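You operate a simulated robot arm through the tools that you are given. There is no shell and no other tool. Be economical: measure what you need, move in short steps, check, and stop when the job is done.

Carry out the task below with a simulated two-armed robot. There is one attempt and no reset: what you move stays moved.

JOB
Take the yellow striped cloth from the dining table top and hang it over the red half of the clothes rail.
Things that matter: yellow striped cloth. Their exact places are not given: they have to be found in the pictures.

Only the result counts: the job must be done as asked and must still hold three seconds after the hand-in. Knocking over, shifting, dropping, spilling or breaking anything else fails it. Flat cloth is picked up by pressing the open fingertips on it (5 to 10 N) and closing them slowly along it; thin cloth reads only 2 to 8 mm in the jaws.

ROBOT AND FRAMES
Two 7-joint arms with two-finger parallel grippers on one trunk, on a base that drives. Base frame: it is fixed to the floor where the robot stands at the start and does not move with it; the origin is under the middle of the robot, x ahead of it, y to its left, z up. Readings come in m, rad, newtons and seconds.
The left shoulder is at the start at [0.07, 0.163, 1.07], the right one opposite. Payload 3.43 kg a hand.
The tool frame of a hand sits at the grasp point between the pads (the TCP): z along the fingers, y along the line on which they close. The tips reach 0.034 m beyond it. Largest opening 0.128 m; finger width 0.024, thickness 0.012; the body of the gripper, 0.048 by 0.13 m, starts 0.096 m behind the TCP.
Orientation is that of the tool frame in the base frame, as [roll, pitch, yaw] about the fixed x, y, z axes, in that order (R = Rz(yaw) Ry(pitch) Rx(roll)). With the fingers straight down and closing along the base's y, the tool's x points along the base's -x, its y along +y and its z along -z.

CONTROLS
- The arms move only by the tool jog_arm. It takes "left_moves", "right_moves" or both (then of equal length, played together; a hand with none holds still); each is a list of rows, each an object of numbers (a shift or turn left out is 0, a gripper value left out holds the last): "dx", "dy", "dz": the shift along the tool's x, y, z in m; "wx", "wy", "wz": the turn, a rotation vector about the tool's x, y, z in rad; "gripper": the opening in per cent of the stroke, from 0 (shut) to 100 (fully open). In form: [{"dx": .., "dy": .., "dz": .., "wx": .., "wy": .., "wz": .., "gripper": ..}, ...]. A call has 1 to 8 rows; each row is the pose to reach, as a shift and turn from the pose commanded when the call began, along the tool's axes at that moment. Rows are played at 5 a second. More than 0.05 m and 0.15 rad between two rows, or a gripper value outside its range, and nothing of the call is played. Where a pose cannot be reached the arm comes as near as it can. A force on the tool above 40 N (or 10 N above the force at the start of the call, whichever is more), or a blocked arm, ends the call early, and 0.2 s more pass. Each finger travels about 0.153 m/s and halts on what it meets, pressing with about 25 N; the grip force reading is that of the motor and also rises with nothing between the fingers. The clock runs only during rows and for 0.2 s after the last one: add rows that repeat a pose to give the fingers time. The reply holds the time, the measured pose of the TCP, the force on the tool along the base axes, the opening and the grip force, in the units named above and with some noise.
- Cameras (640 x 400 px; columns grow to the right, rows downward): "scene" is now at [0.1362, -0.0221, 1.2965]; the picture's right is [-0.25, -0.97, 0.00], its down [-0.57, 0.15, -0.81] and it looks along [0.78, -0.20, -0.59] (base axes); focal length 296 px, centre (320, 200). "left" rides on the left gripper at [0.076, 0.011, -0.16] in its tool frame; the picture's right is [-0.15, 0.99, 0.00], its down [-0.88, -0.13, -0.46] and it looks along [-0.45, -0.07, 0.89] (tool axes); focal length 234 px, centre (320, 200). "right" rides on the right gripper at [0.076, -0.011, -0.16] in its tool frame; the picture's right is [0.15, 0.99, 0.00], its down [-0.88, 0.13, -0.46] and it looks along [-0.45, 0.07, 0.89] (tool axes); focal length 234 px, centre (320, 200).
- grab_frame(camera): a new picture of that camera. It takes no simulated time.
- lift_body(by): slides the trunk up (or, below 0, down) by that many m; the arms and the scene camera ride with it, the base frame stays. It gives what a move gives, with no picture.
- drive_base(legs): drives the robot by 1 to 6 legs, each [ahead, left, turn to the left] in m, m and rad, along the robot's own axes; the way and the turn of a leg run together, so that a leg with both is an arc; at most 1.5 m and 3.142 rad a leg. The arms and the cameras ride along, it lands a little off, and it stops where it bumps. It gives what a move gives.
- pan_tilt(pan, tilt): turns the head with the scene camera to pan (to the left, within 1.501 rad either way) and tilt (down, from -0.506 to 1.204), counted from straight ahead of the robot. It gives what a move gives.
- pixel_to_xyz(camera, pixels): for up to 12 pixels [column, row] of the newest picture of that camera ("zoom" is the newest enlarged one), the place [x, y, z] in the base frame of the surface seen there, good to about 0.002 m. It takes no simulated time.
- close_up(camera, box): a new picture of the part [left, top, right, bottom] of that camera's present view, enlarged. It takes no simulated time.
- finish_job(): hands the job in; it is judged then, once.

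Work in short steps. Measure before you move; look again where a grasp or a placing could have gone wrong, and mend it. You have 80 turns and 78 pictures in all, those below and enlarged ones among them. Open the grippers and draw the arms clear of the work before you hand the job in, unless the task says otherwise; then end with one line.

The tools are called after "Call:" as a command line: name --argument value ..., lists and objects as JSON in quotes. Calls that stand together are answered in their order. jog_arm: Moves the arms, as the interface text tells. Its arguments: {"type":"object","properties":{"left_moves":{"type":"array"},"right_moves":{"type":"array"}},"required":[]} The other tools are called the same way: lift_body (by) slides the trunk up or down; drive_base (legs) drives the base; pan_tilt (pan, tilt) turns the head that bears the scene camera; grab_frame (camera) takes a picture; pixel_to_xyz (camera, pixels) gives the place of the surface under pixels of a picture; close_up (camera, box) takes an enlarged picture of a part of a camera's view; finish_job () hands the job in.

At the start:

```text
time_s: 0.0
left_eef_pos: [0.7111, 0.1202, 0.9788]
left_orientation: [-3.141, 0.0, 3.141]
left_ft_force: [0.2, -0.2, 0.1]
left_gripper_width: 0.128
left_finger_force: 0.0
right_eef_pos: [0.4185, -0.3099, 0.9315]
right_orientation: [-3.142, 0.0, -3.141]
right_ft_force: [-0.1, 0.2, -0.3]
right_gripper_width: 0.128
right_finger_force: 0.2
trunk travel left (down, up): [-0.55, 0.39]
robot x, y, heading: [0.0015, -0.0045, 0.001]
head pan, tilt: [-0.25, 0.632]
```

scene: 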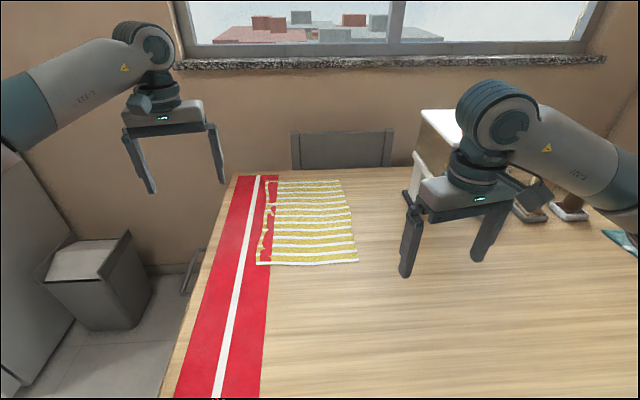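
right: 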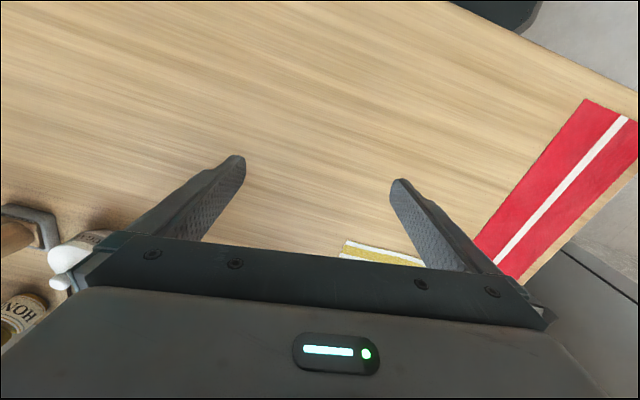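
left: 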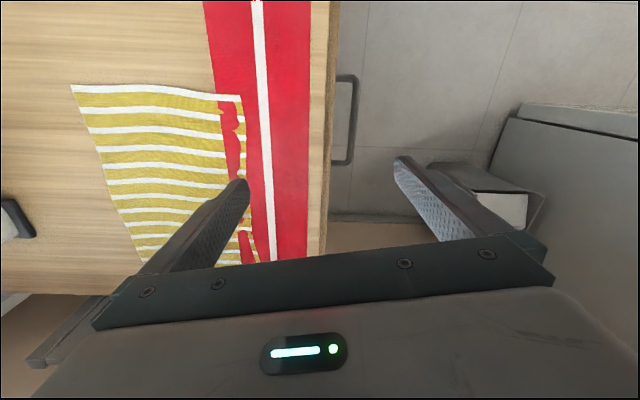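

The yellow cloth lies at about (305,222) on the far left of the table; the rail isn't in view. I measure the cloth's corners, then turn the head left to look for the rail.

Call:
pixel_to_xyz --camera "scene" --pixels '[[258, 263], [357, 261], [268, 183], [342, 182], [305, 222], [237, 176], [175, 395], [330, 230], [356, 235], [500, 395]]'

Call:
pan_tilt --pan 1.1 --tilt 0.5

Call:
grab_frame --camera "scene"

```text
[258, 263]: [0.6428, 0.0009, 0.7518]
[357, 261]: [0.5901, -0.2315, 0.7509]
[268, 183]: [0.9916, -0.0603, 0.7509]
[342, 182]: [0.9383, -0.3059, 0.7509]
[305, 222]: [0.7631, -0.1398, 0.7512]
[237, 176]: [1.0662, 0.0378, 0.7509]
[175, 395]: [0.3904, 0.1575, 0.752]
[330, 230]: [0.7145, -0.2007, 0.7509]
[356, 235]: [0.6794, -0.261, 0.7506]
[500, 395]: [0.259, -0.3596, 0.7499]
```

```text
time_s: 1.5
left_eef_pos: [0.7126, 0.12, 0.9787]
left_orientation: [-3.14, -0.001, -3.141]
left_ft_force: [0.1, 0.3, 0.9]
left_gripper_width: 0.1279
left_finger_force: 0.0
right_eef_pos: [0.4186, -0.3088, 0.9318]
right_orientation: [3.141, 0.0, -3.141]
right_ft_force: [-0.3, 0.4, 0.1]
right_gripper_width: 0.128
right_finger_force: 0.1
trunk travel left (down, up): [-0.55, 0.39]
robot x, y, heading: [0.0017, 0.0011, 0.0]
head pan, tilt: [1.1, 0.499]
```

```text
74 pictures are left
```

scene: 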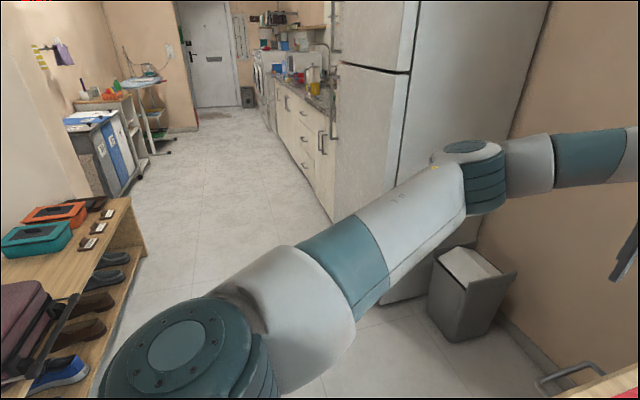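

No rail on this side, only a hallway and a shelf. I look to the far left and to the right.

Call:
pan_tilt --pan -1.2 --tilt 0.4

Call:
grab_frame --camera "scene"

Call:
pan_tilt --pan 1.5 --tilt 0.3

Call:
grab_frame --camera "scene"

```text
time_s: 3.6
left_eef_pos: [0.7116, 0.12, 0.9775]
left_orientation: [-3.14, 0.0, -3.141]
left_ft_force: [-0.3, 0.6, 0.2]
left_gripper_width: 0.1278
left_finger_force: 0.0
right_eef_pos: [0.4195, -0.3097, 0.9318]
right_orientation: [-3.141, 0.0, 3.141]
right_ft_force: [0.0, 0.3, 0.5]
right_gripper_width: 0.1279
right_finger_force: 0.0
trunk travel left (down, up): [-0.55, 0.39]
robot x, y, heading: [0.0016, 0.0004, -0.001]
head pan, tilt: [-1.201, 0.4]
```

```text
73 pictures are left
```

scene: 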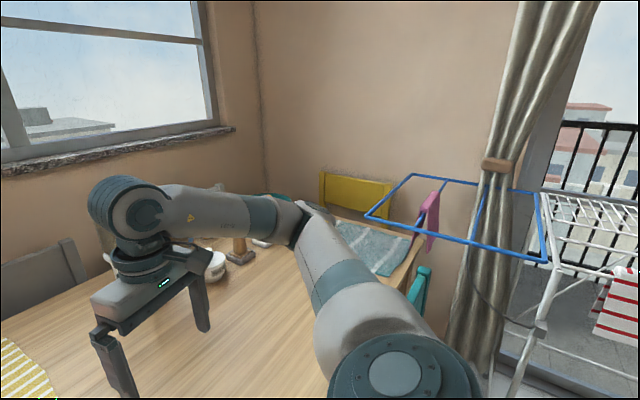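

```text
time_s: 6.0
left_eef_pos: [0.7114, 0.1195, 0.9775]
left_orientation: [3.14, 0.002, 3.141]
left_ft_force: [0.6, -0.7, 0.0]
left_gripper_width: 0.128
left_finger_force: 0.1
right_eef_pos: [0.4188, -0.311, 0.9316]
right_orientation: [-3.14, -0.001, 3.141]
right_ft_force: [0.5, -0.2, -0.5]
right_gripper_width: 0.1279
right_finger_force: 0.0
trunk travel left (down, up): [-0.55, 0.39]
robot x, y, heading: [-0.0024, -0.002, -0.003]
head pan, tilt: [1.499, 0.3]
```

```text
72 pictures are left
```

scene: 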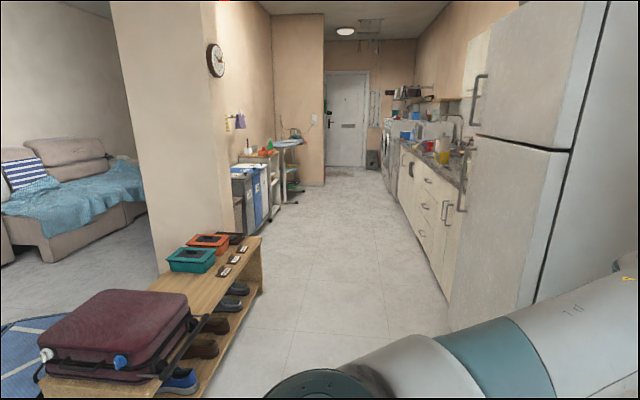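

A drying rack is at the right (blue wing, white frame, red thing at (615,305)). I look further right for a rail with a red half.

Call:
pan_tilt --pan -1.5 --tilt 0.4

Call:
grab_frame --camera "scene"

```text
time_s: 8.6
left_eef_pos: [0.7129, 0.1197, 0.9773]
left_orientation: [-3.139, 0.001, 3.141]
left_ft_force: [-0.6, 0.0, 0.2]
left_gripper_width: 0.1278
left_finger_force: 0.1
right_eef_pos: [0.42, -0.3099, 0.9321]
right_orientation: [-3.141, -0.001, -3.141]
right_ft_force: [1.0, 0.2, 0.5]
right_gripper_width: 0.128
right_finger_force: 0.0
trunk travel left (down, up): [-0.55, 0.39]
robot x, y, heading: [0.0008, 0.0017, 0.002]
head pan, tilt: [-1.499, 0.4]
```

```text
71 pictures are left
```

scene: 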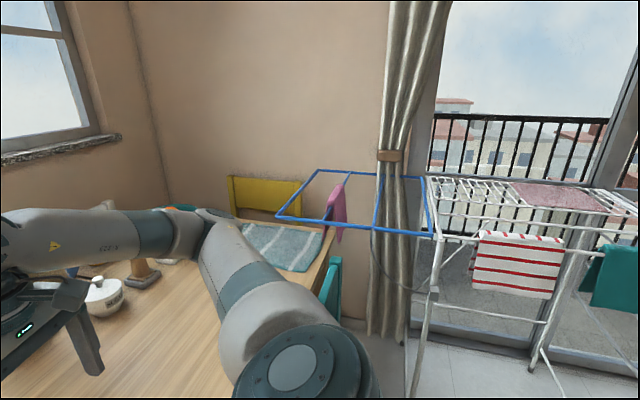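

The near wing of the rack is blue; the red half may be its far wing, hidden to the right. I measure the rack before I turn.

Call:
pixel_to_xyz --camera "scene" --pixels '[[276, 217], [317, 171], [430, 235], [420, 180], [330, 226], [340, 205], [436, 240], [418, 390], [490, 235], [636, 215], [535, 185], [103, 283]]'

Call:
close_up --camera "scene" --box '[240, 130, 640, 380]'

```text
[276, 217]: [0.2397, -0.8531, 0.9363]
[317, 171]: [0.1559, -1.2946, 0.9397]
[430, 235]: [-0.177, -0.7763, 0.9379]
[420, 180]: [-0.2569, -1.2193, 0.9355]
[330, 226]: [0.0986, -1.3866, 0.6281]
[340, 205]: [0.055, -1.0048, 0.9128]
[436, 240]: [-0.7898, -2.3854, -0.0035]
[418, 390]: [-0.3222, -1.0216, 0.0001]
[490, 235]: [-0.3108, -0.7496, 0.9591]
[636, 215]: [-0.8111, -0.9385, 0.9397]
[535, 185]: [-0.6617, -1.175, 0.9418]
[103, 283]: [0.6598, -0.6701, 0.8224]
```

```text
1.60 times, centred on (440, 255) of scene
```

zoom: 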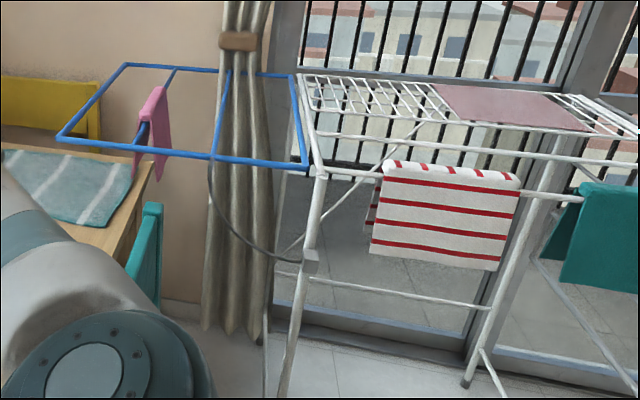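

The rack's blue wing ends at x≈0.24, so the red half should be at its far end around x≈-1. I pick the cloth first, so I look at its near edge closely.

Call:
pan_tilt --pan -0.2 --tilt 0.75

Call:
close_up --camera "scene" --box '[220, 100, 420, 225]'

```text
time_s: 10.1
left_eef_pos: [0.7124, 0.1197, 0.9771]
left_orientation: [-3.14, -0.002, -3.141]
left_ft_force: [0.2, 0.5, -1.1]
left_gripper_width: 0.1281
left_finger_force: 0.1
right_eef_pos: [0.42, -0.309, 0.9312]
right_orientation: [-3.141, 0.001, 3.141]
right_ft_force: [-1.3, 0.7, 0.1]
right_gripper_width: 0.1279
right_finger_force: 0.1
trunk travel left (down, up): [-0.55, 0.39]
robot x, y, heading: [0.0016, -0.0023, -0.001]
head pan, tilt: [-0.201, 0.75]
```

```text
3.20 times, centred on (320, 162) of scene
```

zoom: 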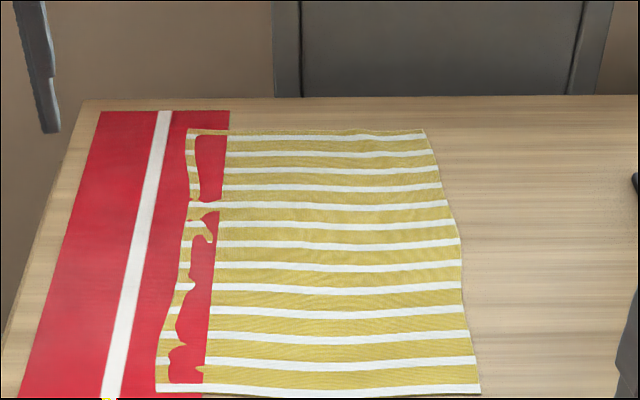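

The runner overlaps the cloth's left 5 cm (zoom x<205), so I grip to the right of it. I measure points on the near edge.

Call:
pixel_to_xyz --camera "zoom" --pixels '[[158, 388], [204, 388], [240, 390], [300, 392], [360, 393], [430, 393], [478, 391], [466, 300], [428, 133], [205, 360], [100, 390], [560, 300]]'

```text
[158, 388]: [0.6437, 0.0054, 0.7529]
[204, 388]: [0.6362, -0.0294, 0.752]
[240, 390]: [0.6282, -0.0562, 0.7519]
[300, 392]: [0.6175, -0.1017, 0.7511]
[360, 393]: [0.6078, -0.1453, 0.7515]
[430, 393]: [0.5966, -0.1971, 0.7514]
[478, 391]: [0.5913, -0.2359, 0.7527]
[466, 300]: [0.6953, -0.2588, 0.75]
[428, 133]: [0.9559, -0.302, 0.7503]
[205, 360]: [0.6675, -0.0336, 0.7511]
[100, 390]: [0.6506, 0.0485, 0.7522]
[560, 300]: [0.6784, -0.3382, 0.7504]
```

Cloth edge runs along (-0.21,-0.98). I bring both hands above the edge (left to (0.646,-0.067), right to (0.6145,-0.213)), yawed 0.21 rad and with about 3 cm opening.

Call:
jog_arm --left_moves '[{"dx": 0.011, "dy": -0.031, "dz": 0.015, "wz": 0.036, "gripper": 23}, {"dx": 0.022, "dy": -0.062, "dz": 0.03, "wz": 0.072, "gripper": 23}, {"dx": 0.033, "dy": -0.093, "dz": 0.045, "wz": 0.107, "gripper": 23}, {"dx": 0.045, "dy": -0.125, "dz": 0.06, "wz": 0.143, "gripper": 23}, {"dx": 0.056, "dy": -0.156, "dz": 0.075, "wz": 0.178, "gripper": 23}, {"dx": 0.067, "dy": -0.187, "dz": 0.09, "wz": 0.214, "gripper": 23}, {"dx": 0.067, "dy": -0.187, "dz": 0.09, "wz": 0.214, "gripper": 23}]' --right_moves '[{"dx": -0.0325, "dy": 0.016, "dz": 0.007, "wz": 0.036, "gripper": 23}, {"dx": -0.065, "dy": 0.032, "dz": 0.014, "wz": 0.072, "gripper": 23}, {"dx": -0.0975, "dy": 0.048, "dz": 0.021, "wz": 0.107, "gripper": 23}, {"dx": -0.13, "dy": 0.064, "dz": 0.028, "wz": 0.143, "gripper": 23}, {"dx": -0.162, "dy": 0.08, "dz": 0.035, "wz": 0.178, "gripper": 23}, {"dx": -0.1945, "dy": 0.096, "dz": 0.042, "wz": 0.214, "gripper": 23}, {"dx": -0.1945, "dy": 0.096, "dz": 0.042, "wz": 0.214, "gripper": 23}]'

Call:
grab_frame --camera "scene"

Call:
grab_frame --camera "left"

Call:
grab_frame --camera "right"

```text
time_s: 11.7
left_eef_pos: [0.6465, -0.065, 0.8891]
left_orientation: [3.141, 0.002, 2.928]
left_ft_force: [0.0, 0.2, -0.8]
left_gripper_width: 0.0296
left_finger_force: 0.1
right_eef_pos: [0.614, -0.2174, 0.8901]
right_orientation: [-3.141, -0.001, 2.928]
right_ft_force: [-0.1, -0.4, -0.2]
right_gripper_width: 0.0293
right_finger_force: 0.0
trunk travel left (down, up): [-0.55, 0.39]
robot x, y, heading: [0.0018, -0.0032, -0.006]
head pan, tilt: [-0.201, 0.75]
```

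```text
68 pictures are left
```

scene: 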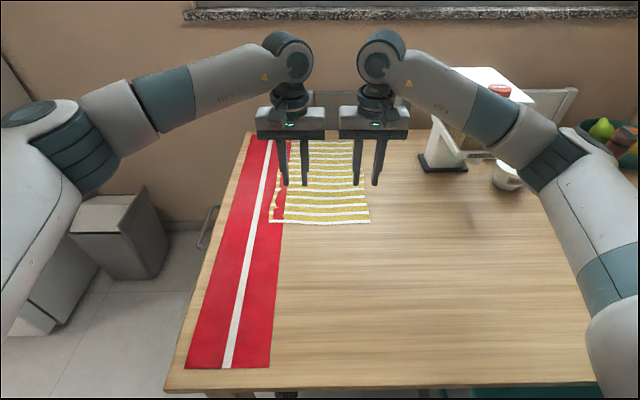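

```text
67 pictures are left
```

left: 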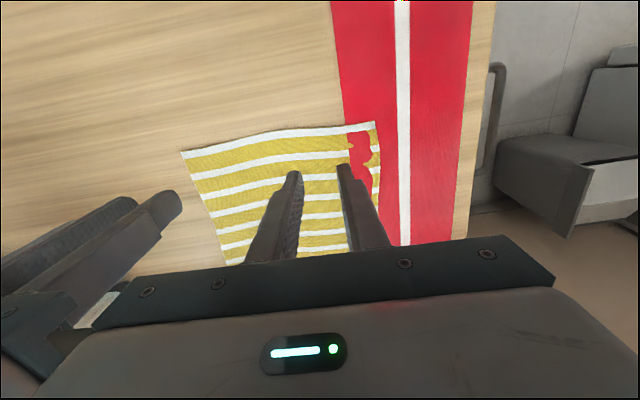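

```text
66 pictures are left
```

right: 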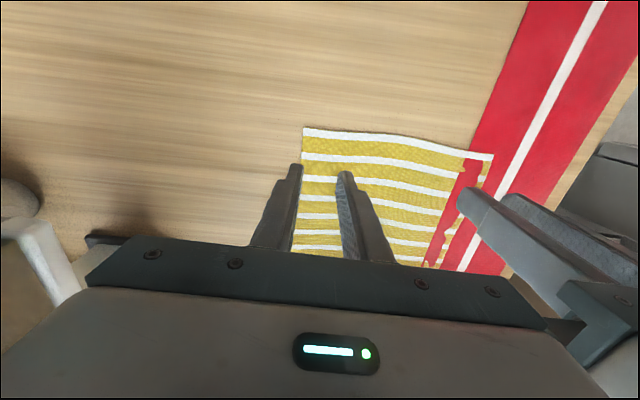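

Both hands are above the near edge. I lower them to about 5 mm above the cloth.

Call:
jog_arm --left_moves '[{"dz": 0.035}, {"dz": 0.07}, {"dz": 0.099}, {"dz": 0.099}]' --right_moves '[{"dz": 0.035, "dy": 0.006}, {"dz": 0.07, "dy": 0.006}, {"dz": 0.099, "dy": 0.006}, {"dz": 0.099, "dy": 0.006}]'

Call:
close_up --camera "scene" --box '[240, 140, 400, 240]'

```text
time_s: 12.7
left_eef_pos: [0.6427, -0.0663, 0.7879]
left_orientation: [-3.141, 0.0, 2.93]
left_ft_force: [0.2, 0.6, 0.2]
left_gripper_width: 0.0295
left_finger_force: 0.0
right_eef_pos: [0.6138, -0.2083, 0.7946]
right_orientation: [-3.141, 0.0, 2.925]
right_ft_force: [0.4, -0.1, -0.1]
right_gripper_width: 0.0293
right_finger_force: 0.0
trunk travel left (down, up): [-0.55, 0.39]
robot x, y, heading: [-0.0023, -0.0038, -0.002]
head pan, tilt: [-0.201, 0.75]
```

```text
4.00 times, centred on (320, 190) of scene
```

zoom: 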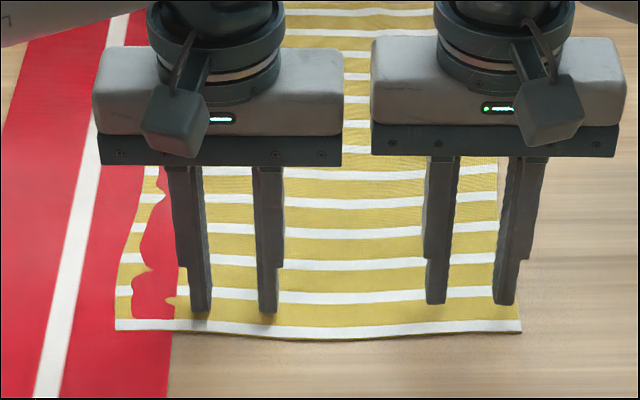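

Fingertips sit just inside the edge. I press gently until a few newtons are read.

Call:
jog_arm --left_moves '[{"dz": 0.002}, {"dz": 0.004}, {"dz": 0.005}]' --right_moves '[{"dz": 0.004}, {"dz": 0.008}, {"dz": 0.01}]'

```text
time_s: 13.5
left_eef_pos: [0.6447, -0.0687, 0.785]
left_orientation: [3.141, 0.001, 2.93]
left_ft_force: [0.9, 0.2, 5.1]
left_gripper_width: 0.0294
left_finger_force: 0.0
right_eef_pos: [0.6141, -0.2077, 0.786]
right_orientation: [-3.14, 0.005, 2.928]
right_ft_force: [2.5, -2.5, 17.4]
right_gripper_width: 0.0296
right_finger_force: 0.5
trunk travel left (down, up): [-0.55, 0.39]
robot x, y, heading: [0.0015, -0.0022, -0.003]
head pan, tilt: [-0.201, 0.75]
```

Left presses 5 N, right 17 N; I ease the right by 2 mm, add 0.5 mm on the left, and close slowly.

Call:
jog_arm --left_moves '[{"dz": 0.0005, "gripper": 23}, {"dz": 0.0005, "gripper": 19}, {"dz": 0.0005, "gripper": 15}, {"dz": 0.0005, "gripper": 11}, {"dz": 0.0005, "gripper": 7}, {"dz": 0.0005, "gripper": 3}, {"dz": 0.0005, "gripper": 0}, {"dz": 0.0005, "gripper": 0}]' --right_moves '[{"dz": -0.002, "gripper": 23}, {"dz": -0.002, "gripper": 19}, {"dz": -0.002, "gripper": 15}, {"dz": -0.002, "gripper": 11}, {"dz": -0.002, "gripper": 7}, {"dz": -0.002, "gripper": 3}, {"dz": -0.002, "gripper": 0}, {"dz": -0.002, "gripper": 0}]'

Call:
close_up --camera "scene" --box '[240, 140, 400, 240]'

```text
time_s: 15.3
left_eef_pos: [0.6417, -0.0674, 0.7857]
left_orientation: [-3.14, 0.004, 2.928]
left_ft_force: [-1.8, -10.5, 18.2]
left_gripper_width: 0.0023
left_finger_force: 24.7
right_eef_pos: [0.6127, -0.207, 0.7849]
right_orientation: [3.141, 0.003, 2.928]
right_ft_force: [2.3, 11.4, 12.1]
right_gripper_width: 0.0017
right_finger_force: 24.6
trunk travel left (down, up): [-0.55, 0.39]
robot x, y, heading: [0.0004, -0.0023, 0.001]
head pan, tilt: [-0.201, 0.75]
```

```text
4.00 times, centred on (320, 190) of scene
```

zoom: 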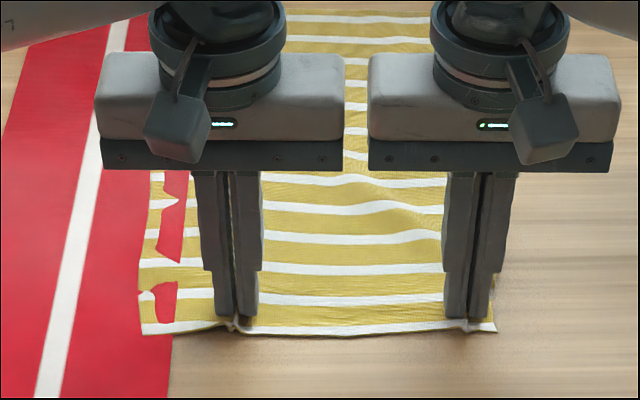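

Both pinch the cloth (2 mm), with some tension between them. I bring them 2 mm nearer each and lift slowly.

Call:
jog_arm --left_moves '[{"dz": -0.005, "dy": -0.002}, {"dz": -0.02, "dy": -0.002}, {"dz": -0.04, "dy": -0.002}, {"dz": -0.06, "dy": -0.002}]' --right_moves '[{"dz": -0.005, "dy": 0.002}, {"dz": -0.02, "dy": 0.002}, {"dz": -0.04, "dy": 0.002}, {"dz": -0.06, "dy": 0.002}]'

Call:
grab_frame --camera "scene"

```text
time_s: 16.3
left_eef_pos: [0.6439, -0.0696, 0.8423]
left_orientation: [3.14, 0.0, 2.929]
left_ft_force: [-3.1, -9.3, 0.0]
left_gripper_width: 0.0023
left_finger_force: 24.9
right_eef_pos: [0.6129, -0.2076, 0.8435]
right_orientation: [3.141, 0.001, 2.926]
right_ft_force: [1.3, 9.9, 0.7]
right_gripper_width: 0.002
right_finger_force: 25.4
trunk travel left (down, up): [-0.55, 0.39]
robot x, y, heading: [0.0017, 0.0035, 0.002]
head pan, tilt: [-0.201, 0.75]
```

```text
63 pictures are left
```

scene: 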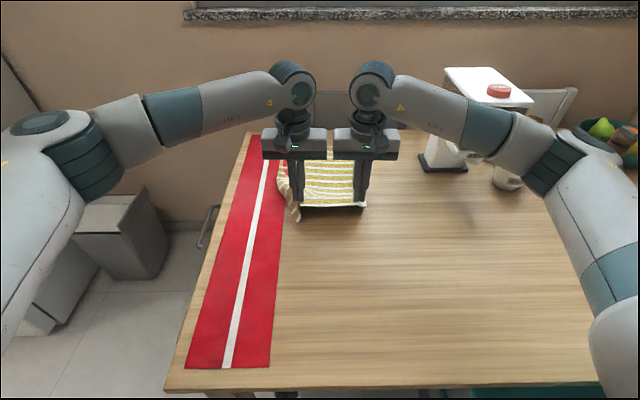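

The cloth rises with both hands. I raise the trunk 0.35 m so it hangs clear of everything.

Call:
lift_body --by 0.35

Call:
grab_frame --camera "scene"

```text
time_s: 19.7
left_eef_pos: [0.6448, -0.0697, 1.1917]
left_orientation: [3.141, 0.0, 2.928]
left_ft_force: [-1.6, -10.3, -0.1]
left_gripper_width: 0.0024
left_finger_force: 25.0
right_eef_pos: [0.6141, -0.208, 1.1932]
right_orientation: [3.141, 0.0, 2.928]
right_ft_force: [2.2, 11.2, 0.1]
right_gripper_width: 0.0017
right_finger_force: 25.2
trunk travel left (down, up): [-0.9, 0.04]
robot x, y, heading: [-0.002, 0.0018, 0.004]
head pan, tilt: [-0.201, 0.75]
```

```text
62 pictures are left
```

scene: 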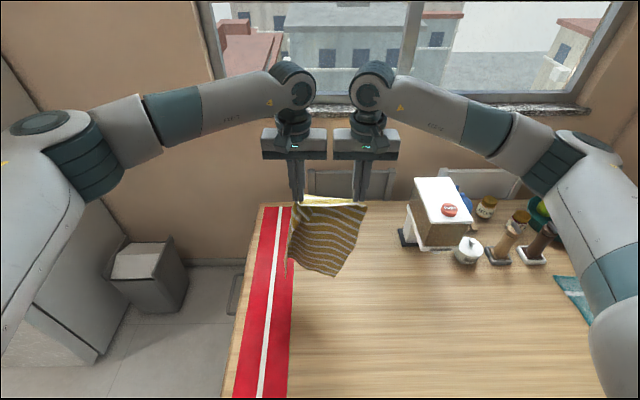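

The cloth hangs free. I measure its lowest part and the objects to the right before I turn.

Call:
pixel_to_xyz --camera "scene" --pixels '[[332, 274], [290, 272], [310, 255], [440, 185], [425, 245], [468, 245], [515, 222], [500, 258], [570, 290], [600, 320], [258, 210]]'

Call:
pan_tilt --pan 1.5 --tilt 0.7

Call:
grab_frame --camera "scene"

Call:
pixel_to_xyz --camera "scene" --pixels '[[50, 390], [100, 300], [150, 250], [200, 200], [250, 150], [150, 180], [200, 100], [260, 250], [240, 200], [20, 200]]'

```text
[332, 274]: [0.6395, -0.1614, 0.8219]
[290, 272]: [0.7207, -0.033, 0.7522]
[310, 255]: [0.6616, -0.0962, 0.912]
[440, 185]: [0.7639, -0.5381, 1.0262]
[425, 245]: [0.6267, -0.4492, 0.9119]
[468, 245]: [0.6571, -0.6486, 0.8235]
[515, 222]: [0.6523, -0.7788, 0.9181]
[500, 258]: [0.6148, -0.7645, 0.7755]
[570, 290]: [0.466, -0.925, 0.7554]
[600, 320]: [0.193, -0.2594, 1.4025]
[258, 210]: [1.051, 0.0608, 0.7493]
```

```text
time_s: 21.4
left_eef_pos: [0.6458, -0.069, 1.1925]
left_orientation: [-3.141, 0.0, 2.928]
left_ft_force: [-1.3, -9.5, -0.3]
left_gripper_width: 0.0022
left_finger_force: 25.3
right_eef_pos: [0.6151, -0.2059, 1.1929]
right_orientation: [3.141, 0.0, 2.927]
right_ft_force: [1.7, 8.9, -1.2]
right_gripper_width: 0.0019
right_finger_force: 24.8
trunk travel left (down, up): [-0.9, 0.04]
robot x, y, heading: [-0.0029, 0.0005, 0.001]
head pan, tilt: [1.499, 0.7]
```

```text
61 pictures are left
```

scene: 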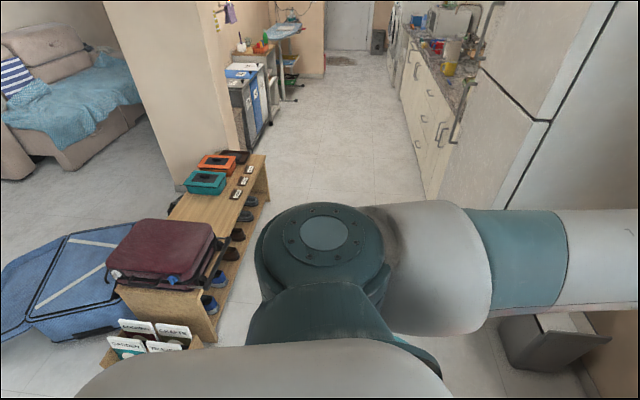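

```text
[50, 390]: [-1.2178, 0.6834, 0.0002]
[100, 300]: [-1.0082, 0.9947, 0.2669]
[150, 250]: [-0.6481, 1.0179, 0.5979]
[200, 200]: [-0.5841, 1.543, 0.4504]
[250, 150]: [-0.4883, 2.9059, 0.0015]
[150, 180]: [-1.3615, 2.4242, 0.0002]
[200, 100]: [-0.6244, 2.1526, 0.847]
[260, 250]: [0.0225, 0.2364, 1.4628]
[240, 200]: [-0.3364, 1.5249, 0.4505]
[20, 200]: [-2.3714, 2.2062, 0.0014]
```

Everything on the right is farther than 0.77 m from the axis while my hands and cloth lie within 0.68 m, so I turn in place to the right and look.

Call:
drive_base --legs '[[0, 0, -0.8], [0, 0, -0.77]]'

Call:
pan_tilt --pan -0.7 --tilt 0.5

Call:
grab_frame --camera "scene"

```text
time_s: 25.9
left_eef_pos: [-0.0535, -0.6467, 1.1914]
left_orientation: [3.141, -0.001, 1.382]
left_ft_force: [-10.3, 1.3, -0.1]
left_gripper_width: 0.0019
left_finger_force: 25.4
right_eef_pos: [-0.1915, -0.6192, 1.1931]
right_orientation: [3.14, -0.001, 1.38]
right_ft_force: [10.4, -1.0, 0.3]
right_gripper_width: 0.0018
right_finger_force: 25.0
trunk travel left (down, up): [-0.9, 0.04]
robot x, y, heading: [-0.001, -0.0018, -1.546]
head pan, tilt: [1.499, 0.7]
```

```text
time_s: 28.0
left_eef_pos: [-0.0541, -0.6469, 1.1926]
left_orientation: [3.142, 0.0, 1.383]
left_ft_force: [-9.4, 1.0, 0.3]
left_gripper_width: 0.0021
left_finger_force: 25.1
right_eef_pos: [-0.1922, -0.6186, 1.193]
right_orientation: [-3.14, 0.0, 1.383]
right_ft_force: [9.9, -1.2, -0.1]
right_gripper_width: 0.0016
right_finger_force: 25.0
trunk travel left (down, up): [-0.9, 0.04]
robot x, y, heading: [-0.0023, -0.0001, -1.548]
head pan, tilt: [-0.7, 0.499]
```

```text
60 pictures are left
```

scene: 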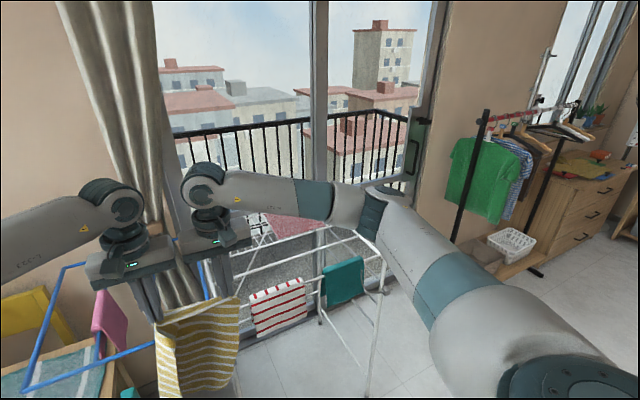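

A clothes rail with a red bar part stands at (530,130). I zoom and measure it.

Call:
close_up --camera "scene" --box '[420, 70, 640, 290]'

Call:
pixel_to_xyz --camera "scene" --pixels '[[486, 112], [455, 240], [576, 103], [530, 110], [500, 117], [490, 180], [520, 150], [555, 130], [515, 250], [535, 270], [600, 200], [330, 395]]'

```text
1.82 times, centred on (530, 180) of scene
```

zoom: 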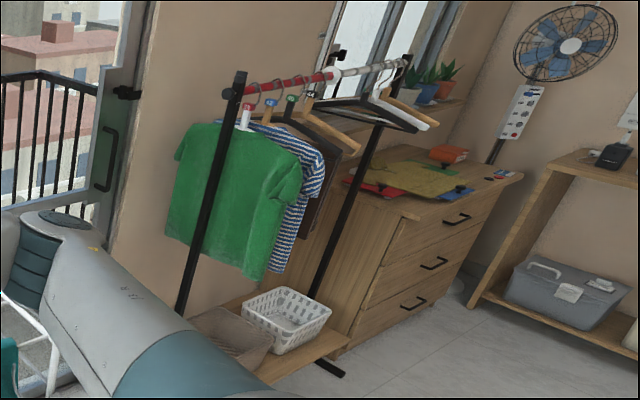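

```text
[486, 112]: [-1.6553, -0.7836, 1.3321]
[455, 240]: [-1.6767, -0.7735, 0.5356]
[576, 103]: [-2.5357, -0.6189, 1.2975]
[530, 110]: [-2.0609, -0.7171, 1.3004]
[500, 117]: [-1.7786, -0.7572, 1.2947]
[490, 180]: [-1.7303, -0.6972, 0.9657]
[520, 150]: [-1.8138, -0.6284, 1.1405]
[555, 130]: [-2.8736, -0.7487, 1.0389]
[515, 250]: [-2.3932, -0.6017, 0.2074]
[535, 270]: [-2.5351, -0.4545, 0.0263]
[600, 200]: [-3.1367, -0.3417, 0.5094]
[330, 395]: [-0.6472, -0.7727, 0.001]
```

The rail runs from about (-1.66,-0.78) to (-2.54,-0.62) at z≈1.30; its near half is red and bears shirts. I turn further right to face along the room and look at the way.

Call:
drive_base --legs '[[0, 0, -1.2]]'

Call:
pan_tilt --pan 0.1 --tilt 0.5

Call:
grab_frame --camera "scene"

```text
time_s: 31.4
left_eef_pos: [-0.6214, -0.1827, 1.1925]
left_orientation: [-3.14, 0.001, 0.178]
left_ft_force: [-2.9, 9.4, 1.0]
left_gripper_width: 0.0023
left_finger_force: 24.8
right_eef_pos: [-0.6468, -0.0419, 1.193]
right_orientation: [-3.141, 0.0, 0.178]
right_ft_force: [2.3, -9.8, 0.0]
right_gripper_width: 0.0018
right_finger_force: 25.0
trunk travel left (down, up): [-0.9, 0.04]
robot x, y, heading: [-0.003, 0.0011, -2.751]
head pan, tilt: [-0.7, 0.499]
```

```text
time_s: 32.5
left_eef_pos: [-0.6228, -0.1823, 1.1915]
left_orientation: [-3.14, 0.0, 0.179]
left_ft_force: [-2.5, 8.0, 0.0]
left_gripper_width: 0.0021
left_finger_force: 25.0
right_eef_pos: [-0.6465, -0.0438, 1.1928]
right_orientation: [3.138, 0.0, 0.179]
right_ft_force: [1.6, -8.6, 0.1]
right_gripper_width: 0.002
right_finger_force: 25.0
trunk travel left (down, up): [-0.9, 0.04]
robot x, y, heading: [0.0025, -0.0, -2.749]
head pan, tilt: [0.099, 0.499]
```

```text
58 pictures are left
```

scene: 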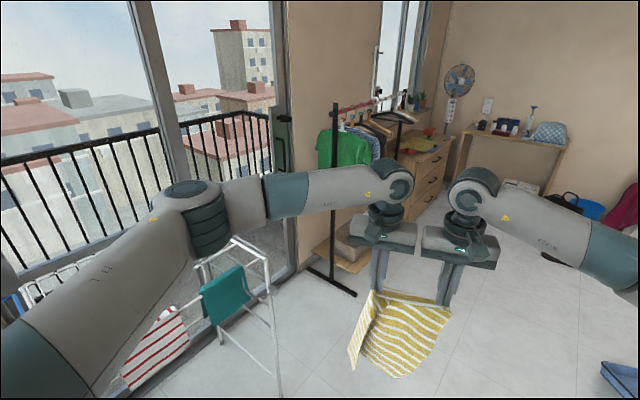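

The floor ahead is free. I check the blue case at lower right, the rail foot and the bar.

Call:
pixel_to_xyz --camera "scene" --pixels '[[612, 375], [605, 360], [354, 294], [305, 267], [340, 120], [400, 117], [337, 108], [360, 112], [375, 106], [420, 205], [350, 262], [280, 395]]'

Call:
pan_tilt --pan -0.7 --tilt 0.8

Call:
grab_frame --camera "scene"

```text
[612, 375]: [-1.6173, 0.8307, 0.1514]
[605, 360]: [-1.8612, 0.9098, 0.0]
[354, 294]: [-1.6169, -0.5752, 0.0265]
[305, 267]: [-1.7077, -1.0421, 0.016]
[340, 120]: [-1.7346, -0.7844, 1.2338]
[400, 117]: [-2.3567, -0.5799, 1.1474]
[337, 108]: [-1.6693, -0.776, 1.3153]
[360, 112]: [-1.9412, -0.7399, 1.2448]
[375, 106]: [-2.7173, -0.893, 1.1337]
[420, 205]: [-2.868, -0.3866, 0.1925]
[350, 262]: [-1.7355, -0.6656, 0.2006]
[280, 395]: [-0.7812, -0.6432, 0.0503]
```

```text
time_s: 33.6
left_eef_pos: [-0.6231, -0.1813, 1.1927]
left_orientation: [-3.141, -0.001, 0.178]
left_ft_force: [-2.6, 8.9, 0.1]
left_gripper_width: 0.0023
left_finger_force: 25.1
right_eef_pos: [-0.6466, -0.0439, 1.193]
right_orientation: [3.139, 0.0, 0.178]
right_ft_force: [2.5, -9.5, 0.0]
right_gripper_width: 0.0017
right_finger_force: 24.4
trunk travel left (down, up): [-0.9, 0.04]
robot x, y, heading: [0.0038, -0.0018, -2.748]
head pan, tilt: [-0.7, 0.799]
```

```text
57 pictures are left
```

scene: 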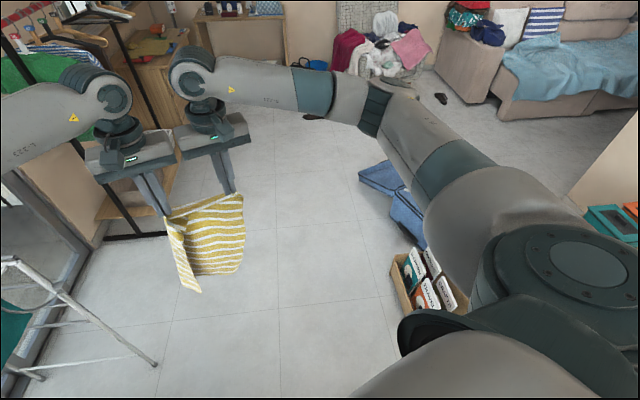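

I check the crate and blue case on the right side of the path.

Call:
pixel_to_xyz --camera "scene" --pixels '[[408, 315], [391, 262], [385, 200], [358, 172], [420, 245], [155, 365], [15, 395]]'

```text
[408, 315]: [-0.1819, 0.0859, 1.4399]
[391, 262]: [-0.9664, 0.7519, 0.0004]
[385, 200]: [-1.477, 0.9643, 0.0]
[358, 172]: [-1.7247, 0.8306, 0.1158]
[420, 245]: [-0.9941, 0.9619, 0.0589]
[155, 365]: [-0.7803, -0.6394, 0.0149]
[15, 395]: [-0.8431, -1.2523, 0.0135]
```

Plenty of room. I drive to about (-1.3, 0.15) and turn left toward the rail.

Call:
drive_base --legs '[[1.144, -0.633, 0], [0, 0, 0.9]]'

Call:
pan_tilt --pan -0.25 --tilt 0.35

Call:
grab_frame --camera "scene"

```text
time_s: 42.6
left_eef_pos: [-1.5531, -0.4476, 1.1927]
left_orientation: [-3.141, 0.0, 1.076]
left_ft_force: [-7.6, 3.7, -0.3]
left_gripper_width: 0.0022
left_finger_force: 25.1
right_eef_pos: [-1.6765, -0.3797, 1.1923]
right_orientation: [3.141, 0.0, 1.075]
right_ft_force: [8.8, -3.6, -0.7]
right_gripper_width: 0.0017
right_finger_force: 25.2
trunk travel left (down, up): [-0.9, 0.04]
robot x, y, heading: [-1.3067, 0.1535, -1.852]
head pan, tilt: [-0.7, 0.799]
```

```text
time_s: 43.5
left_eef_pos: [-1.5531, -0.4476, 1.1931]
left_orientation: [-3.14, 0.001, 1.076]
left_ft_force: [-7.8, 3.9, 0.5]
left_gripper_width: 0.0022
left_finger_force: 25.3
right_eef_pos: [-1.676, -0.3794, 1.1927]
right_orientation: [3.139, 0.0, 1.076]
right_ft_force: [6.7, -3.3, 0.8]
right_gripper_width: 0.0017
right_finger_force: 24.6
trunk travel left (down, up): [-0.9, 0.04]
robot x, y, heading: [-1.3043, 0.152, -1.851]
head pan, tilt: [-0.25, 0.351]
```

```text
56 pictures are left
```

scene: 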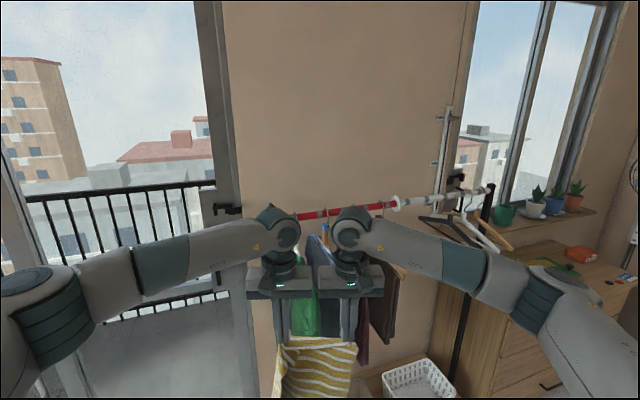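

The rail's red part is partly behind my wrists. I zoom in.

Call:
close_up --camera "scene" --box '[270, 150, 510, 300]'

```text
2.67 times, centred on (390, 225) of scene
```

zoom: 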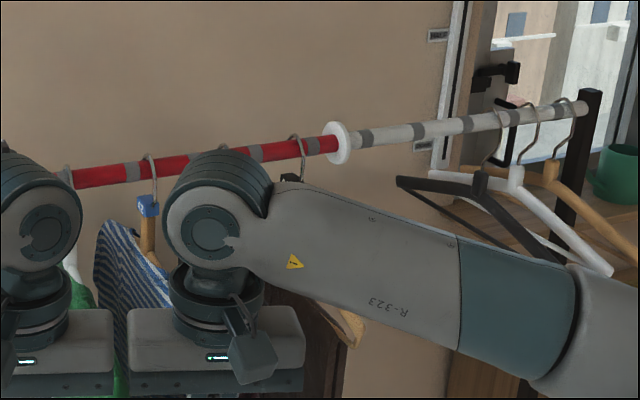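

A white disk divides the halves at zoom (338,143); shirts hang on the red half. I measure the bar and hooks and step right a bit to see the whole red half.

Call:
pixel_to_xyz --camera "zoom" --pixels '[[100, 176], [132, 171], [151, 166], [200, 159], [255, 153], [280, 149], [300, 146], [320, 144], [341, 142], [415, 131], [545, 111], [65, 180]]'

Call:
drive_base --legs '[[-0.1, -0.35, 0.15]]'

Call:
pan_tilt --pan 0.1 --tilt 0.35

Call:
grab_frame --camera "scene"

```text
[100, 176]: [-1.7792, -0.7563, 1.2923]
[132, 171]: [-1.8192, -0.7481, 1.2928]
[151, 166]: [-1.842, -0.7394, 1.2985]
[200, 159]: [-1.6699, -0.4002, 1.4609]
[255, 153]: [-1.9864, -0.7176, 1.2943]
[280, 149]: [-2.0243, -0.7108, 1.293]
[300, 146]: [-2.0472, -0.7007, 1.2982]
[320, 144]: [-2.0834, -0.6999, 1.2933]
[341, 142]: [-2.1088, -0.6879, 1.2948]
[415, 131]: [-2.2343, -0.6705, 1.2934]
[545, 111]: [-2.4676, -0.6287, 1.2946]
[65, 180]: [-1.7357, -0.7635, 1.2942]
```

```text
time_s: 45.8
left_eef_pos: [-1.7714, -0.3102, 1.1911]
left_orientation: [-3.139, -0.001, 1.227]
left_ft_force: [-7.2, 2.2, 1.2]
left_gripper_width: 0.002
left_finger_force: 25.4
right_eef_pos: [-1.9025, -0.2621, 1.1931]
right_orientation: [3.141, 0.0, 1.227]
right_ft_force: [9.1, -2.9, 0.6]
right_gripper_width: 0.0018
right_finger_force: 25.4
trunk travel left (down, up): [-0.9, 0.04]
robot x, y, heading: [-1.6196, 0.3225, -1.707]
head pan, tilt: [-0.25, 0.351]
```

```text
time_s: 46.6
left_eef_pos: [-1.7726, -0.3098, 1.1921]
left_orientation: [-3.141, -0.001, 1.225]
left_ft_force: [-6.9, 1.9, -0.8]
left_gripper_width: 0.0021
left_finger_force: 25.0
right_eef_pos: [-1.9025, -0.2611, 1.193]
right_orientation: [3.139, 0.001, 1.225]
right_ft_force: [6.6, -2.3, 0.1]
right_gripper_width: 0.0015
right_finger_force: 24.7
trunk travel left (down, up): [-0.9, 0.04]
robot x, y, heading: [-1.6173, 0.3188, -1.702]
head pan, tilt: [0.099, 0.351]
```

```text
54 pictures are left
```

scene: 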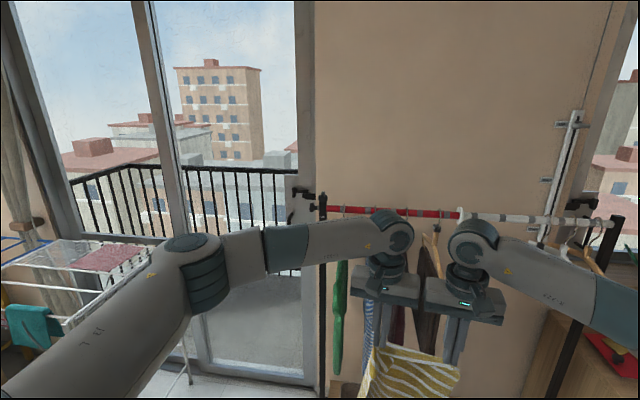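

I zoom on the red half from here.

Call:
close_up --camera "scene" --box '[300, 180, 500, 305]'

```text
3.20 times, centred on (400, 242) of scene
```

zoom: 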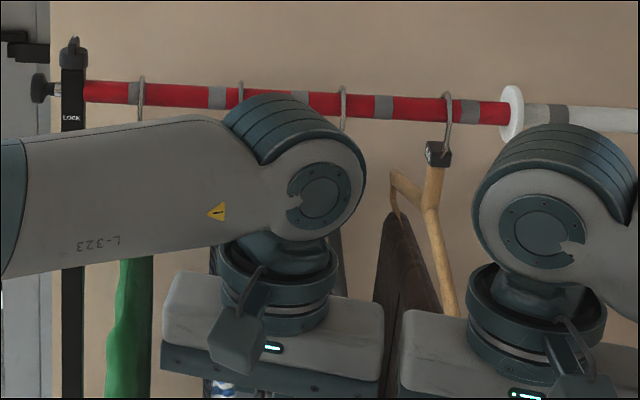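

Hooks stand at zoom x≈141, 240, 343, 447, with gaps of about 10 cm. I measure the hooks, the divider and the garments.

Call:
pixel_to_xyz --camera "zoom" --pixels '[[72, 90], [142, 82], [142, 95], [240, 86], [344, 92], [448, 98], [448, 125], [512, 112], [140, 290], [405, 260], [435, 240], [341, 240]]'

Call:
grab_frame --camera "right"

Call:
grab_frame --camera "left"

```text
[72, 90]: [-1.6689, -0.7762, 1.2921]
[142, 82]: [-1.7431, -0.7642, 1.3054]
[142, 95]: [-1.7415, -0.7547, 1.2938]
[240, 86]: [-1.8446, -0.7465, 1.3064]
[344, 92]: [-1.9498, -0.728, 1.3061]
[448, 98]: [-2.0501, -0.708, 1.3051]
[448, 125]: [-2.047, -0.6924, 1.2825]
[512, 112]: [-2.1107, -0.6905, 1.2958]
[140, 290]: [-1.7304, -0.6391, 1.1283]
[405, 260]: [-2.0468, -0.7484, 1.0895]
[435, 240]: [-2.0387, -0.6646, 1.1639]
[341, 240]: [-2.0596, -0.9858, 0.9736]
```

```text
52 pictures are left
```

right: 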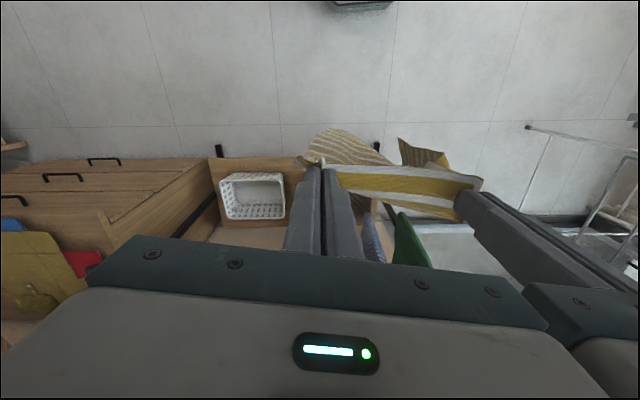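

```text
51 pictures are left
```

left: 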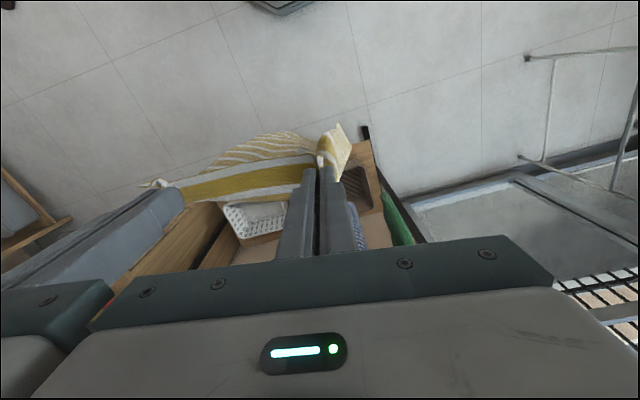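

Hooks lie at x≈-1.743, -1.845, -1.950, -2.050 along the bar. I raise both hands about 0.3 m to see the garments beneath and to test the height I need.

Call:
jog_arm --left_moves '[{"dz": -0.04}, {"dz": -0.08}, {"dz": -0.12}, {"dz": -0.16}, {"dz": -0.2}, {"dz": -0.24}, {"dz": -0.28}, {"dz": -0.32}]' --right_moves '[{"dz": -0.04}, {"dz": -0.08}, {"dz": -0.12}, {"dz": -0.16}, {"dz": -0.2}, {"dz": -0.24}, {"dz": -0.28}, {"dz": -0.32}]'

Call:
grab_frame --camera "scene"

```text
time_s: 48.4
left_eef_pos: [-1.7725, -0.3075, 1.5104]
left_orientation: [-3.14, 0.002, 1.223]
left_ft_force: [-16.4, 4.2, 0.2]
left_gripper_width: 0.0023
left_finger_force: 25.2
right_eef_pos: [-1.908, -0.2607, 1.5123]
right_orientation: [3.14, 0.004, 1.226]
right_ft_force: [16.3, -4.4, 0.1]
right_gripper_width: 0.0021
right_finger_force: 24.8
trunk travel left (down, up): [-0.9, 0.04]
robot x, y, heading: [-1.6116, 0.3228, -1.702]
head pan, tilt: [0.099, 0.351]
```

```text
50 pictures are left
```

scene: 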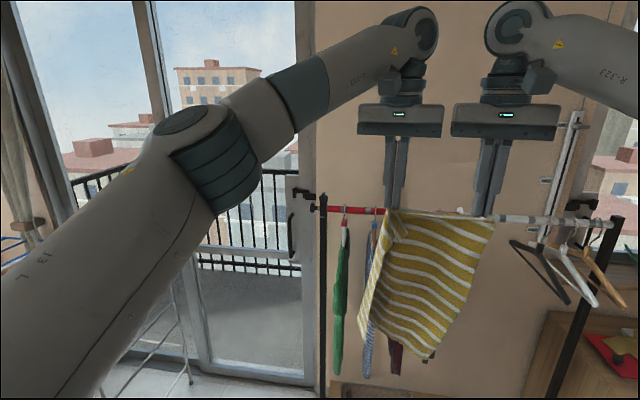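

The cloth hides the hooks 3 and 4. I shift the robot left 0.35 m to look past it from the other side (the rail's post is low enough for my raised arms).

Call:
drive_base --legs '[[0, 0.35, 0]]'

Call:
pan_tilt --pan -0.3 --tilt 0.35

Call:
grab_frame --camera "scene"

```text
time_s: 50.6
left_eef_pos: [-1.4338, -0.3578, 1.5079]
left_orientation: [-3.141, 0.0, 1.217]
left_ft_force: [-16.0, 4.6, 0.4]
left_gripper_width: 0.0022
left_finger_force: 25.2
right_eef_pos: [-1.5705, -0.3084, 1.5106]
right_orientation: [3.137, -0.002, 1.216]
right_ft_force: [14.8, -3.8, -0.5]
right_gripper_width: 0.0023
right_finger_force: 25.1
trunk travel left (down, up): [-0.9, 0.04]
robot x, y, heading: [-1.2747, 0.2711, -1.709]
head pan, tilt: [0.099, 0.351]
```

```text
time_s: 51.5
left_eef_pos: [-1.431, -0.3566, 1.5101]
left_orientation: [-3.14, 0.0, 1.214]
left_ft_force: [-13.9, 3.8, 0.2]
left_gripper_width: 0.0024
left_finger_force: 24.8
right_eef_pos: [-1.5666, -0.31, 1.5116]
right_orientation: [3.141, 0.001, 1.218]
right_ft_force: [13.5, -4.7, -0.1]
right_gripper_width: 0.0017
right_finger_force: 25.1
trunk travel left (down, up): [-0.9, 0.04]
robot x, y, heading: [-1.2718, 0.2707, -1.708]
head pan, tilt: [-0.3, 0.351]
```

```text
49 pictures are left
```

scene: 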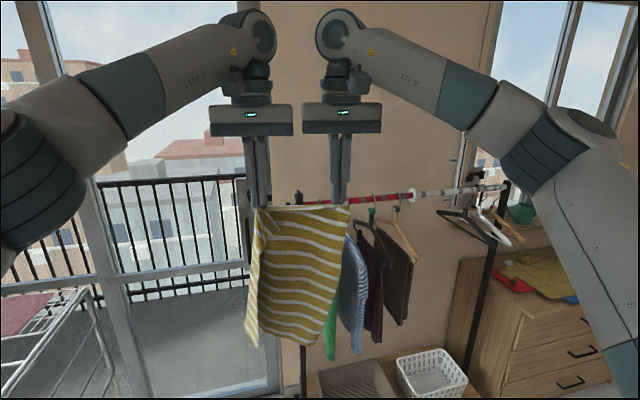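

Call:
close_up --camera "scene" --box '[300, 170, 460, 370]'

```text
2.00 times, centred on (380, 270) of scene
```

zoom: 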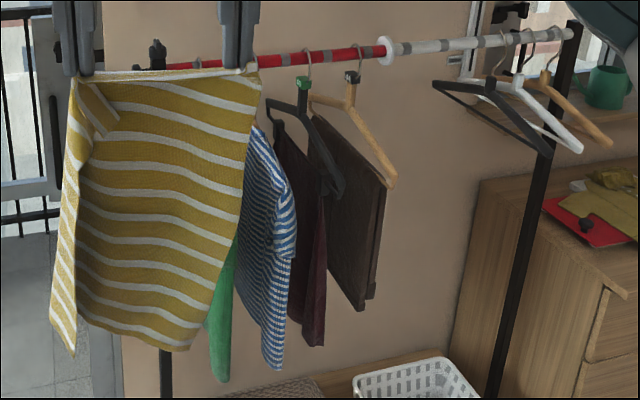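

Four garments hang at ~10 cm spacing; the widest clean gap is between the black-hanger and wooden-hanger trousers (x≈-2.0). I'll let the left hand go here so the cloth hangs as a narrow drape from the right hand, which fits in that gap.

Call:
jog_arm --left_moves '[{"gripper": 0, "dy": -0.003}, {"gripper": 12, "dy": -0.003}, {"gripper": 25, "dy": -0.003}, {"gripper": 25, "dy": -0.003}, {"gripper": 25, "dz": -0.04}, {"gripper": 25, "dz": -0.08}, {"gripper": 25, "dz": -0.08, "dy": 0.045}, {"gripper": 25, "dz": -0.08, "dy": 0.09}]'

Call:
grab_frame --camera "scene"

```text
time_s: 53.3
left_eef_pos: [-1.3391, -0.391, 1.5898]
left_orientation: [-3.136, -0.001, 1.216]
left_ft_force: [-0.4, -0.3, 0.5]
left_gripper_width: 0.0319
left_finger_force: 0.1
left hand out of reach, approached as far as the arm can: row 6
right_eef_pos: [-1.5614, -0.3132, 1.511]
right_orientation: [-3.137, -0.003, 1.218]
right_ft_force: [0.5, -0.4, 0.3]
right_gripper_width: 0.0016
right_finger_force: 25.0
trunk travel left (down, up): [-0.9, 0.04]
robot x, y, heading: [-1.2737, 0.2744, -1.709]
head pan, tilt: [-0.3, 0.351]
```

```text
47 pictures are left
```

scene: 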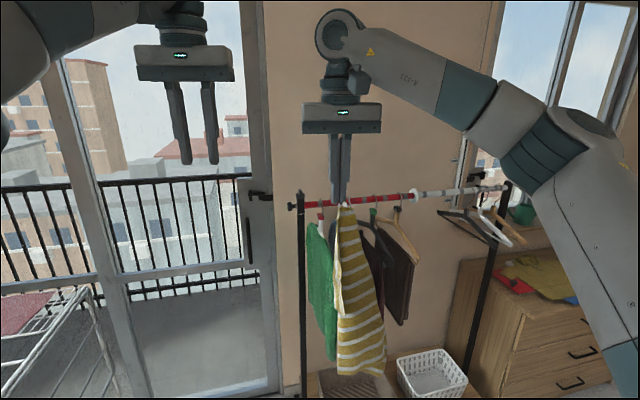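

The cloth now hangs as a narrow drape from the right hand. I raise the trunk the last 4 cm, draw the left hand back, and measure the drape's bottom.

Call:
pixel_to_xyz --camera "scene" --pixels '[[360, 372], [345, 210], [338, 310], [382, 330], [350, 290], [398, 212], [378, 212]]'

Call:
jog_arm --left_moves '[{"dx": 0.045, "dy": 0.02}, {"dx": 0.09, "dy": 0.04, "dz": 0.02}, {"dx": 0.135, "dy": 0.06, "dz": 0.04}, {"dx": 0.18, "dy": 0.08, "dz": 0.06}, {"dx": 0.22, "dy": 0.1, "dz": 0.08}]'

Call:
lift_body --by 0.04

```text
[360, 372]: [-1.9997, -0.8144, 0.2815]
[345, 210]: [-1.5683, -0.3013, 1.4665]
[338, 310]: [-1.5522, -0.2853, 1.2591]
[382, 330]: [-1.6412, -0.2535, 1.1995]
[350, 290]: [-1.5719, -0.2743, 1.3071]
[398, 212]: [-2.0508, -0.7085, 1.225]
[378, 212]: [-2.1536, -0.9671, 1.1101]
```

```text
refused: row 2 steps farther than a row can; nothing moved
```

```text
time_s: 54.1
left_eef_pos: [-1.3466, -0.3867, 1.6301]
left_orientation: [-3.141, -0.001, 1.217]
left_ft_force: [-0.2, 0.6, -0.1]
left_gripper_width: 0.0317
left_finger_force: 0.0
right_eef_pos: [-1.5678, -0.3089, 1.5517]
right_orientation: [3.138, 0.0, 1.218]
right_ft_force: [-0.7, -0.1, -0.8]
right_gripper_width: 0.0018
right_finger_force: 24.8
trunk travel left (down, up): [-0.94, 0.0]
robot x, y, heading: [-1.2702, 0.2733, -1.704]
head pan, tilt: [-0.3, 0.351]
```

Drape is about 0.41 m long. I retract the left hand in smaller steps and raise the right hand 0.1 m.

Call:
jog_arm --left_moves '[{"dx": 0.035, "dy": 0.015, "dz": 0.01}, {"dx": 0.07, "dy": 0.03, "dz": 0.02}, {"dx": 0.105, "dy": 0.045, "dz": 0.03}, {"dx": 0.14, "dy": 0.06, "dz": 0.04}, {"dx": 0.175, "dy": 0.075, "dz": 0.05}, {"dx": 0.21, "dy": 0.09, "dz": 0.06}]' --right_moves '[{"dz": -0.02}, {"dz": -0.04}, {"dz": -0.06}, {"dz": -0.08}, {"dz": -0.1}, {"dz": -0.1}]'

```text
time_s: 55.5
left_eef_pos: [-1.1841, -0.2221, 1.5699]
left_orientation: [-3.137, 0.002, 1.217]
left_ft_force: [0.7, 0.1, -1.2]
left_gripper_width: 0.0319
left_finger_force: 0.0
right_eef_pos: [-1.5646, -0.3095, 1.6514]
right_orientation: [-3.141, -0.001, 1.218]
right_ft_force: [0.4, 0.6, -0.4]
right_gripper_width: 0.0017
right_finger_force: 24.7
trunk travel left (down, up): [-0.94, 0.0]
robot x, y, heading: [-1.2724, 0.2728, -1.707]
head pan, tilt: [-0.3, 0.351]
```

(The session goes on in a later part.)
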